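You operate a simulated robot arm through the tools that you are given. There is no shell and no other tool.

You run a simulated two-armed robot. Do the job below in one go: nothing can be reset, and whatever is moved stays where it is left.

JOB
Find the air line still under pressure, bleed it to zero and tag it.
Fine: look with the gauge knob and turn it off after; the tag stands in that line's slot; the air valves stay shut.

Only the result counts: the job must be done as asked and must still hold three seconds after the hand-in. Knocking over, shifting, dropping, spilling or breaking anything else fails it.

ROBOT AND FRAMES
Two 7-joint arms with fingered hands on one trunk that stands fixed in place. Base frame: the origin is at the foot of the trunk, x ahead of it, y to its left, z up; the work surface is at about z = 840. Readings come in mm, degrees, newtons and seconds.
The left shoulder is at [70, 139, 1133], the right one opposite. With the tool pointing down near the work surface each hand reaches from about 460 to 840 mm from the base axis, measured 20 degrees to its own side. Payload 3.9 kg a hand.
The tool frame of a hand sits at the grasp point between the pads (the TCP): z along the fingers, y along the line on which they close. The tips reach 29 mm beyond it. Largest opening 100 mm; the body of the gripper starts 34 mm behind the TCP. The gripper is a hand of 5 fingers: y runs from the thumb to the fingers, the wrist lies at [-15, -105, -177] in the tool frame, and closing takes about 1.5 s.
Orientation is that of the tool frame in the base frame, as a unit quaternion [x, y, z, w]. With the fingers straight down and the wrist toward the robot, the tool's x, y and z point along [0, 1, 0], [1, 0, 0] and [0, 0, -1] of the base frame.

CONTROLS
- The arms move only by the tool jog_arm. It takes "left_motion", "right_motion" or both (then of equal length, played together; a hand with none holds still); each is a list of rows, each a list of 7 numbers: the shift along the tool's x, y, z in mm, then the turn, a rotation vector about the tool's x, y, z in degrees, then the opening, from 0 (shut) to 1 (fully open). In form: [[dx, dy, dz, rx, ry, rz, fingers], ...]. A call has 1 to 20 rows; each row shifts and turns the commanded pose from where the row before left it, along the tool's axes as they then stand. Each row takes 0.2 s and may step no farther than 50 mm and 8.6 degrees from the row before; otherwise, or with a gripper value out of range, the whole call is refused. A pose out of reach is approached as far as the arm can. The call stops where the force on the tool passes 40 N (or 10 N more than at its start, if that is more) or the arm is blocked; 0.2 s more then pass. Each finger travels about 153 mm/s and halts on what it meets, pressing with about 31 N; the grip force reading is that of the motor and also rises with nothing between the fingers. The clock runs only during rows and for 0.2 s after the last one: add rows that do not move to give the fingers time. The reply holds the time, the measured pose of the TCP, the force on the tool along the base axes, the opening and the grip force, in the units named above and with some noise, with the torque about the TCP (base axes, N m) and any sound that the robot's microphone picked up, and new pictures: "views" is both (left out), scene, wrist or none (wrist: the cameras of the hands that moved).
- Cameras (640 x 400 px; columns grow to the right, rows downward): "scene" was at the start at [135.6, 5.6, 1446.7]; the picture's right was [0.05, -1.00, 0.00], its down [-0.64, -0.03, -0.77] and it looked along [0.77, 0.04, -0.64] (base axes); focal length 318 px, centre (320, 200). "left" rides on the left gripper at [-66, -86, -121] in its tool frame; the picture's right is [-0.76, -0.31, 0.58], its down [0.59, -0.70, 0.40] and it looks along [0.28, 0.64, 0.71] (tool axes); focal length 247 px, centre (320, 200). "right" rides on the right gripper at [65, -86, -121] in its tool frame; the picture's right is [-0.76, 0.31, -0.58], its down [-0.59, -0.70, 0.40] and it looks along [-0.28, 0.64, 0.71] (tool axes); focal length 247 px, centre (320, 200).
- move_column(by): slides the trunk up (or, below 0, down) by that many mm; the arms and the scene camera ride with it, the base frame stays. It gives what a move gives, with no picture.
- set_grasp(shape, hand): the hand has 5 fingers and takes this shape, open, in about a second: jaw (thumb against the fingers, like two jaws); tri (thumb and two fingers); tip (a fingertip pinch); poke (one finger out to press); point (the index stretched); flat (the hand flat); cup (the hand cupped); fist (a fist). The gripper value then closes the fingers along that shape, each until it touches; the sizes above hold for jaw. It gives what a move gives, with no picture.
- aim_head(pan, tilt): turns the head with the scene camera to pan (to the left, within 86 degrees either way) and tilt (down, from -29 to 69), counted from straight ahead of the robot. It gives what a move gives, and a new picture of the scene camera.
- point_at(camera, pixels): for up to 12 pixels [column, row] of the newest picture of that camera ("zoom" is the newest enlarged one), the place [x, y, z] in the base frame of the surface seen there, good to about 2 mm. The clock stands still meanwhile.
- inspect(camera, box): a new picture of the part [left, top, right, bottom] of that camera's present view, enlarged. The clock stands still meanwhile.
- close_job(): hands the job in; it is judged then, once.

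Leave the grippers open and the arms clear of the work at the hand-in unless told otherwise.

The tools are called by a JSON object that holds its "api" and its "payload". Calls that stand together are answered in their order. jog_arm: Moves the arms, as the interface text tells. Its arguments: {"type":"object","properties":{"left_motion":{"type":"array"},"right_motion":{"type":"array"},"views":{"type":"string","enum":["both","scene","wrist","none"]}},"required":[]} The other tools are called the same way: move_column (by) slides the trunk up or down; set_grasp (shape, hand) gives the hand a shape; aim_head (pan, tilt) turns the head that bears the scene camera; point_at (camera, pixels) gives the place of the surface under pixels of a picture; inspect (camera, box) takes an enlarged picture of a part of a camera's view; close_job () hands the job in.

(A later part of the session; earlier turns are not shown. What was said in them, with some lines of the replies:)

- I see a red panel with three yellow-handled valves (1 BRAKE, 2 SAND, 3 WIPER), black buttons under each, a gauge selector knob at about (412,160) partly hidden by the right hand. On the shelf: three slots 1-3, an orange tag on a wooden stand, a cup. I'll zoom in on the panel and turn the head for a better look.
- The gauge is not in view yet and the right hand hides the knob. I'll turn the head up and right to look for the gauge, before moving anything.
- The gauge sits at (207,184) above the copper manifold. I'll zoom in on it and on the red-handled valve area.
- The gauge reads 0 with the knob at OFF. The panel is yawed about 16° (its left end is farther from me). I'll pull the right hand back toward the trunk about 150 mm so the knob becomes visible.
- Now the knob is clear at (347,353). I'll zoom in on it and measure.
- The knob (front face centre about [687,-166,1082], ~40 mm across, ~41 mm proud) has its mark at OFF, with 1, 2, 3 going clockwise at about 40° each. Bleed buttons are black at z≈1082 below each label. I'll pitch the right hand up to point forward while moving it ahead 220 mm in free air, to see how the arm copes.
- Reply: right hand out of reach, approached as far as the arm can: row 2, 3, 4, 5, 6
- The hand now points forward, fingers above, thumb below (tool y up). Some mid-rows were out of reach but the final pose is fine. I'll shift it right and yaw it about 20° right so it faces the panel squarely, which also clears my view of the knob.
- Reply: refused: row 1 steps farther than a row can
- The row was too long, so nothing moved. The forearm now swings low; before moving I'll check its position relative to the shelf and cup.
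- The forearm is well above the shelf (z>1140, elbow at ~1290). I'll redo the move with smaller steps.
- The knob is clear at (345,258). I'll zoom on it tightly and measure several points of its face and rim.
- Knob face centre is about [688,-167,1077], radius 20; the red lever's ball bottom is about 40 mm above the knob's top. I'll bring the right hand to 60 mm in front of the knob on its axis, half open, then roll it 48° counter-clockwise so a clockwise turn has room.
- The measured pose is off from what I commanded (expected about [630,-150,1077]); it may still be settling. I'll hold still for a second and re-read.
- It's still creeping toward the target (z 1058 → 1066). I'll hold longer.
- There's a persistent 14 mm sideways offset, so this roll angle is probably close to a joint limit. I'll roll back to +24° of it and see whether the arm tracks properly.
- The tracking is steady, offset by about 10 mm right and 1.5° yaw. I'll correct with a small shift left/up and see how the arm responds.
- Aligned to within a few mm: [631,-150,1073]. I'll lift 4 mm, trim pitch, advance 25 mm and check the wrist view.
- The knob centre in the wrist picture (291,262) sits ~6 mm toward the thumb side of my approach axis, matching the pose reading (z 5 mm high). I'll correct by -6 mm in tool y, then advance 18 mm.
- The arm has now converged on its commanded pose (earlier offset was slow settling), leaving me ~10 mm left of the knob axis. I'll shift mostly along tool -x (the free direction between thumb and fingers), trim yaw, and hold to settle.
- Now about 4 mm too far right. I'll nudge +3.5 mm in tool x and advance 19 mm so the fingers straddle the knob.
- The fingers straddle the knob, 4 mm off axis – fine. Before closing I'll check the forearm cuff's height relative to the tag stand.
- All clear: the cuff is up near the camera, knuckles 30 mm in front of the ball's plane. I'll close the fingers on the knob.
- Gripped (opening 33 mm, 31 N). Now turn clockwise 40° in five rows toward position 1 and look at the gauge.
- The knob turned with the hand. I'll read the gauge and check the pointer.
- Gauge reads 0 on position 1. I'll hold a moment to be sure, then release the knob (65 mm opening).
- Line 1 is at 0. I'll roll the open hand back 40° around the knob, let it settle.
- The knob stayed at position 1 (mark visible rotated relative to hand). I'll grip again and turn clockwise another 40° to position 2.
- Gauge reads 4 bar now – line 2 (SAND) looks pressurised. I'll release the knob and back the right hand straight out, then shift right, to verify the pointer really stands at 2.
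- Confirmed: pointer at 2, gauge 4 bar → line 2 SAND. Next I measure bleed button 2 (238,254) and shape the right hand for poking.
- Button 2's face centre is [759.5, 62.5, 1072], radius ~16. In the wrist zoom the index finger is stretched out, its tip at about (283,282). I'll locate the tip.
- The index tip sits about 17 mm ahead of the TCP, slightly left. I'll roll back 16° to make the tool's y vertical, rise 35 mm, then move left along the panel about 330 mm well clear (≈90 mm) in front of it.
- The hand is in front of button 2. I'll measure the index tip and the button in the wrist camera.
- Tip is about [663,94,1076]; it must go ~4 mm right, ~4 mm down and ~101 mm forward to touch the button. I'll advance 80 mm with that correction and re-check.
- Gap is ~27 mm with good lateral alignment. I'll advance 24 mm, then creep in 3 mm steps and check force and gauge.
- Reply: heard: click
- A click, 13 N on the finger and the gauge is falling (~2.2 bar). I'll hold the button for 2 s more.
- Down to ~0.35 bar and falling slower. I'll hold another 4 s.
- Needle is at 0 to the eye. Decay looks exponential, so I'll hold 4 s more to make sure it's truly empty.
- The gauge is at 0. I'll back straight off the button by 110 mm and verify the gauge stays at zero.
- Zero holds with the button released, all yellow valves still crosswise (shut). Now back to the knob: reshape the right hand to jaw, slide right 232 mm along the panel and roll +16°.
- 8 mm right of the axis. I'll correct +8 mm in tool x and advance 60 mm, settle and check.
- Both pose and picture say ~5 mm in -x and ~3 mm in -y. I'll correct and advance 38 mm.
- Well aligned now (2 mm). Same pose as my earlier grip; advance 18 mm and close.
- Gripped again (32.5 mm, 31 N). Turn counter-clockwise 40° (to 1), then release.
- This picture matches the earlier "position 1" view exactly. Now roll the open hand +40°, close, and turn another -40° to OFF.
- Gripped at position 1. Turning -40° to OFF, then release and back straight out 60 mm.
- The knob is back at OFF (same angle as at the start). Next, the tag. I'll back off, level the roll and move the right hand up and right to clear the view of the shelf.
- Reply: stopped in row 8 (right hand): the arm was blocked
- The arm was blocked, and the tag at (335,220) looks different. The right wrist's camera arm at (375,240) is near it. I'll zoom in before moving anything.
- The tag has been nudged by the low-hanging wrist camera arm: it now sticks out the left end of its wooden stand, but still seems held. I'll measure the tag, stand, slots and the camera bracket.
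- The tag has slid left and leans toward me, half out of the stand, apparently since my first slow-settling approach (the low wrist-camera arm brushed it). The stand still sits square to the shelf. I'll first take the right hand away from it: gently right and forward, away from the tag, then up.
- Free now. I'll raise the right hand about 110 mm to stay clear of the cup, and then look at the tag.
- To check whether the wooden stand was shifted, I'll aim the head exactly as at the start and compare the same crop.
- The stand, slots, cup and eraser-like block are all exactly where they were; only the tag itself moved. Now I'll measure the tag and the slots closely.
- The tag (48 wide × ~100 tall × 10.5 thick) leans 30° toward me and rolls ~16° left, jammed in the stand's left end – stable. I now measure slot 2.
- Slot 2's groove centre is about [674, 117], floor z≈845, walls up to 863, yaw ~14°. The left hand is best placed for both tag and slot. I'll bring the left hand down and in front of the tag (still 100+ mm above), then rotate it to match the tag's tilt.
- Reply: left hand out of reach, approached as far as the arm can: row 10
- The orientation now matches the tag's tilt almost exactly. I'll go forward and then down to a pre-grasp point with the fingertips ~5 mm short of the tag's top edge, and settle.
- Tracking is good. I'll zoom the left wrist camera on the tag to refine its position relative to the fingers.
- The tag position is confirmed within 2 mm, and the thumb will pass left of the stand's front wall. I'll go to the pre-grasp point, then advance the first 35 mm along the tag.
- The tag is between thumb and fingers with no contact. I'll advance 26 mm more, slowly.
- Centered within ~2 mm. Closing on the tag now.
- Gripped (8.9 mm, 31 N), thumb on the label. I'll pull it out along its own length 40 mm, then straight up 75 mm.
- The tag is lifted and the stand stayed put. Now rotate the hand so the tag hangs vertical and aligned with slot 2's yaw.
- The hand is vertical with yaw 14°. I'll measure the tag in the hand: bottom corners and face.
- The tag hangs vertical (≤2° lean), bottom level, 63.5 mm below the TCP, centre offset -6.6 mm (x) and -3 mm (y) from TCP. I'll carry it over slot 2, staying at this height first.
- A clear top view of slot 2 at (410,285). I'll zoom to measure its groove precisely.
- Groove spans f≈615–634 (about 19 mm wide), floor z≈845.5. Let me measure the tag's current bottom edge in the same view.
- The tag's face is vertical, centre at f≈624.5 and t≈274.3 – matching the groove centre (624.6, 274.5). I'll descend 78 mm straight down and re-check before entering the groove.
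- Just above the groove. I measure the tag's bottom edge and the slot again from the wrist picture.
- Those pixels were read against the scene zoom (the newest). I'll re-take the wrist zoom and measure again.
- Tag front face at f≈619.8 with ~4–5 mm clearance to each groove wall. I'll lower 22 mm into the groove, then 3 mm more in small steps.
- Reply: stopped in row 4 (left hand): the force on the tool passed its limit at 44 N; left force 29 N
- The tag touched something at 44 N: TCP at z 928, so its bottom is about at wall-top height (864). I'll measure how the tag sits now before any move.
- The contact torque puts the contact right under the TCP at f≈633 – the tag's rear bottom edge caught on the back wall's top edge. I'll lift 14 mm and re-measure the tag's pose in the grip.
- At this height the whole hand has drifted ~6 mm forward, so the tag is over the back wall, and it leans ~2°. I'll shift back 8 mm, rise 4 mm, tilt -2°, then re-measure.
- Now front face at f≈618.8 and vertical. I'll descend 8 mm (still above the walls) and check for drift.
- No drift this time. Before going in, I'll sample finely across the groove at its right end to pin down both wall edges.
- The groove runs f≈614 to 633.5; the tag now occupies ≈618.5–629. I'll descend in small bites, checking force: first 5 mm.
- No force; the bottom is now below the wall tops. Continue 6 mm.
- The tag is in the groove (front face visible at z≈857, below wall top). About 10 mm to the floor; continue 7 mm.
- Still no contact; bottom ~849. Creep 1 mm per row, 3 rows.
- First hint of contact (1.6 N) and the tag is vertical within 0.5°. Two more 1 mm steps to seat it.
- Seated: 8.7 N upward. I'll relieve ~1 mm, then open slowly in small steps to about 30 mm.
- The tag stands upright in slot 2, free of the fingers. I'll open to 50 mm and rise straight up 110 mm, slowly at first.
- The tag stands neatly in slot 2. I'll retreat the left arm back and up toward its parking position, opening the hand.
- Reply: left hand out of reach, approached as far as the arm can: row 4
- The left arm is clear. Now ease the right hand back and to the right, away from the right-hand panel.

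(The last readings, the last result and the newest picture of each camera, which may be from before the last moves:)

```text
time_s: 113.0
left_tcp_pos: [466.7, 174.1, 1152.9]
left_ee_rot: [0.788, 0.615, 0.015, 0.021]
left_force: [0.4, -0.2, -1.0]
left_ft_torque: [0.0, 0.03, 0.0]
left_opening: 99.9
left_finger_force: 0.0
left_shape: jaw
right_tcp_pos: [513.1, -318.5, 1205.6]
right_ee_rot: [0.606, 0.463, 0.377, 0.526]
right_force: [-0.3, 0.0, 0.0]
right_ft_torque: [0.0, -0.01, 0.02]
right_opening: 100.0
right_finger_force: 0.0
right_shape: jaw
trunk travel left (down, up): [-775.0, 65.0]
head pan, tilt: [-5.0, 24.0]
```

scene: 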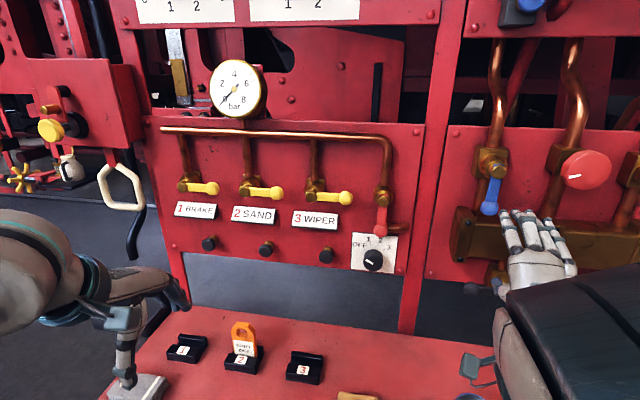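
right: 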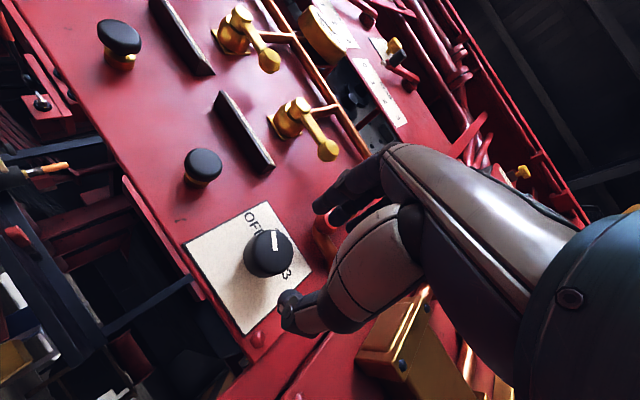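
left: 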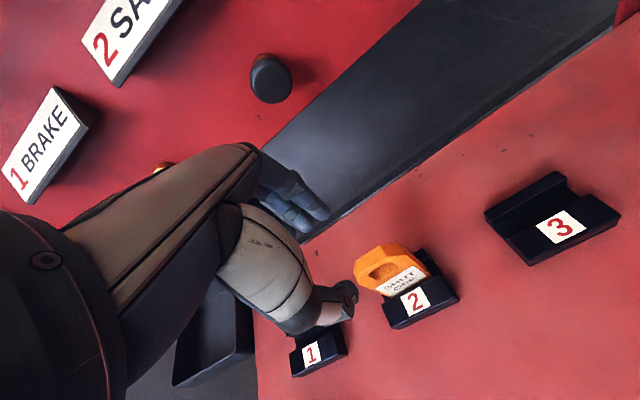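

Both arms are clear. Final checks: knob and gauge here, then the shelf with the original head aim for comparison.

{"api": "inspect", "payload": {"camera": "scene", "box": [150, 50, 430, 280]}}

{"api": "inspect", "payload": {"camera": "scene", "box": [340, 215, 410, 280]}}

{"api": "aim_head", "payload": {"pan": 2.8, "tilt": 39.7}}

{"api": "inspect", "payload": {"camera": "scene", "box": [160, 190, 440, 340]}}

```text
1.74 times, centred on (290, 165) of scene
```

zoom: 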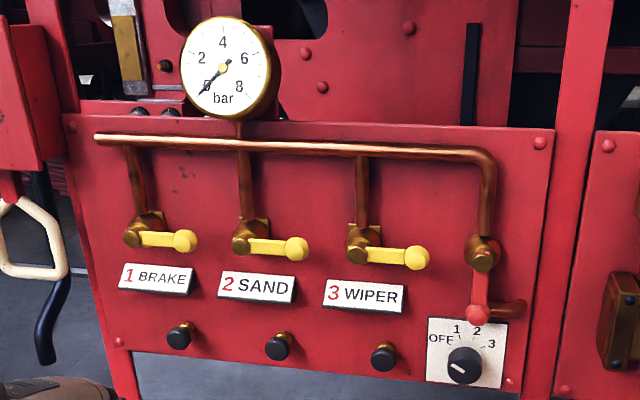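

```text
6.15 times, centred on (375, 248) of scene
```

zoom: 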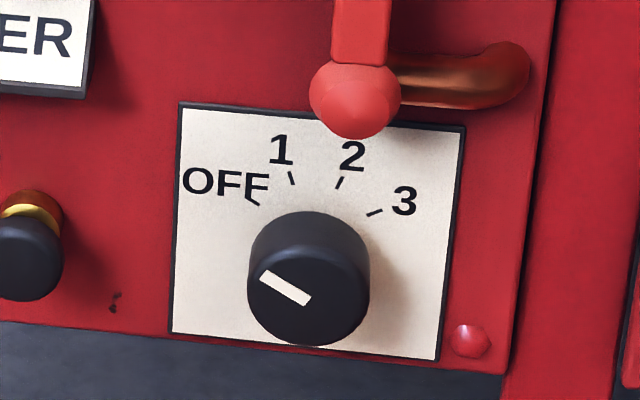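

```text
time_s: 113.7
left_tcp_pos: [466.5, 175.7, 1153.3]
left_ee_rot: [0.788, 0.615, 0.016, 0.021]
left_force: [0.2, -0.1, 0.2]
left_ft_torque: [0.0, -0.03, 0.01]
left_opening: 99.7
left_finger_force: 0.1
left_shape: jaw
right_tcp_pos: [514.7, -319.0, 1204.7]
right_ee_rot: [0.607, 0.462, 0.376, 0.526]
right_force: [0.7, -0.6, -0.2]
right_ft_torque: [0.01, 0.02, -0.04]
right_opening: 99.9
right_finger_force: 0.1
right_shape: jaw
trunk travel left (down, up): [-775.0, 65.0]
head pan, tilt: [2.8, 39.7]
```

scene: 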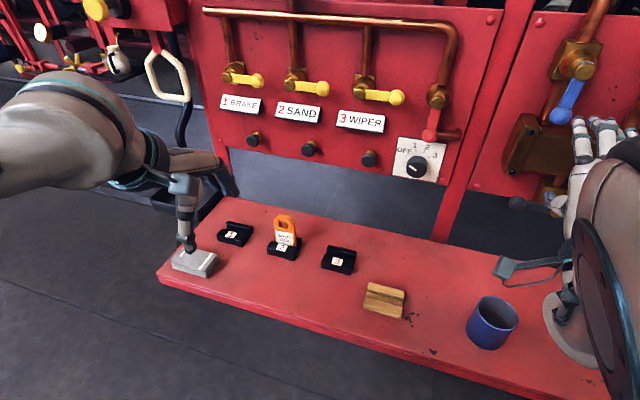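

```text
2.29 times, centred on (300, 265) of scene
```

zoom: 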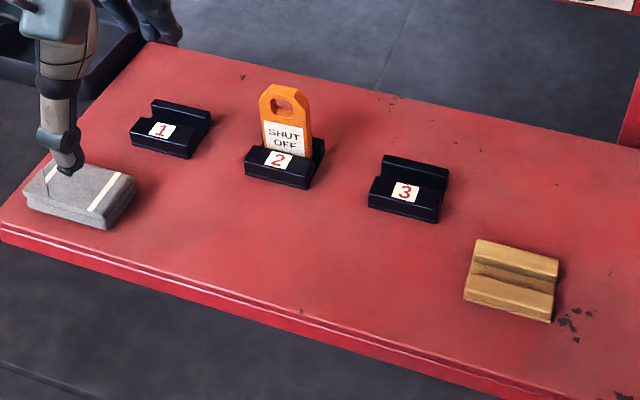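

Everything checks out: gauge 0, knob at OFF, all valves unchanged (shut), the tag standing in slot 2, and stand, slots, cup and block are where they were at the start. Both hands are open and clear. Handing in.

{"api": "close_job", "payload": {}}

```text
The job is handed in.
```

The job is handed in. Line 2 (SAND) was the one under pressure; it is bled to zero and tagged.

- **Pressure:** the gauge read 0 on line 1 and 4 bar on line 2. I did not check line 3, since you asked for the one line still under pressure.
- **Bleed:** I held bleed button 2 until the gauge sat at 0. It stayed at 0 after I let go, with the knob still on 2.
- **Gauge knob:** it is back at OFF.
- **Air valves:** none were touched, and they all look as they did at the start.
- **Tag:** it stands upright in slot 2.

**What went wrong on the way:**
- While I was working the knob, the right wrist's camera arm knocked the tag sideways. It ended up half out of its wooden stand and leaning, and I picked it up from there.
- The first try at putting it in slot 2 caught the edge of the slot at 44 N. I lifted it, lined it up again and it went in cleanly.

Compared with the starting view, the stand, the three slots, the cup and the grey block have not visibly moved. Both hands are open and clear of the work.
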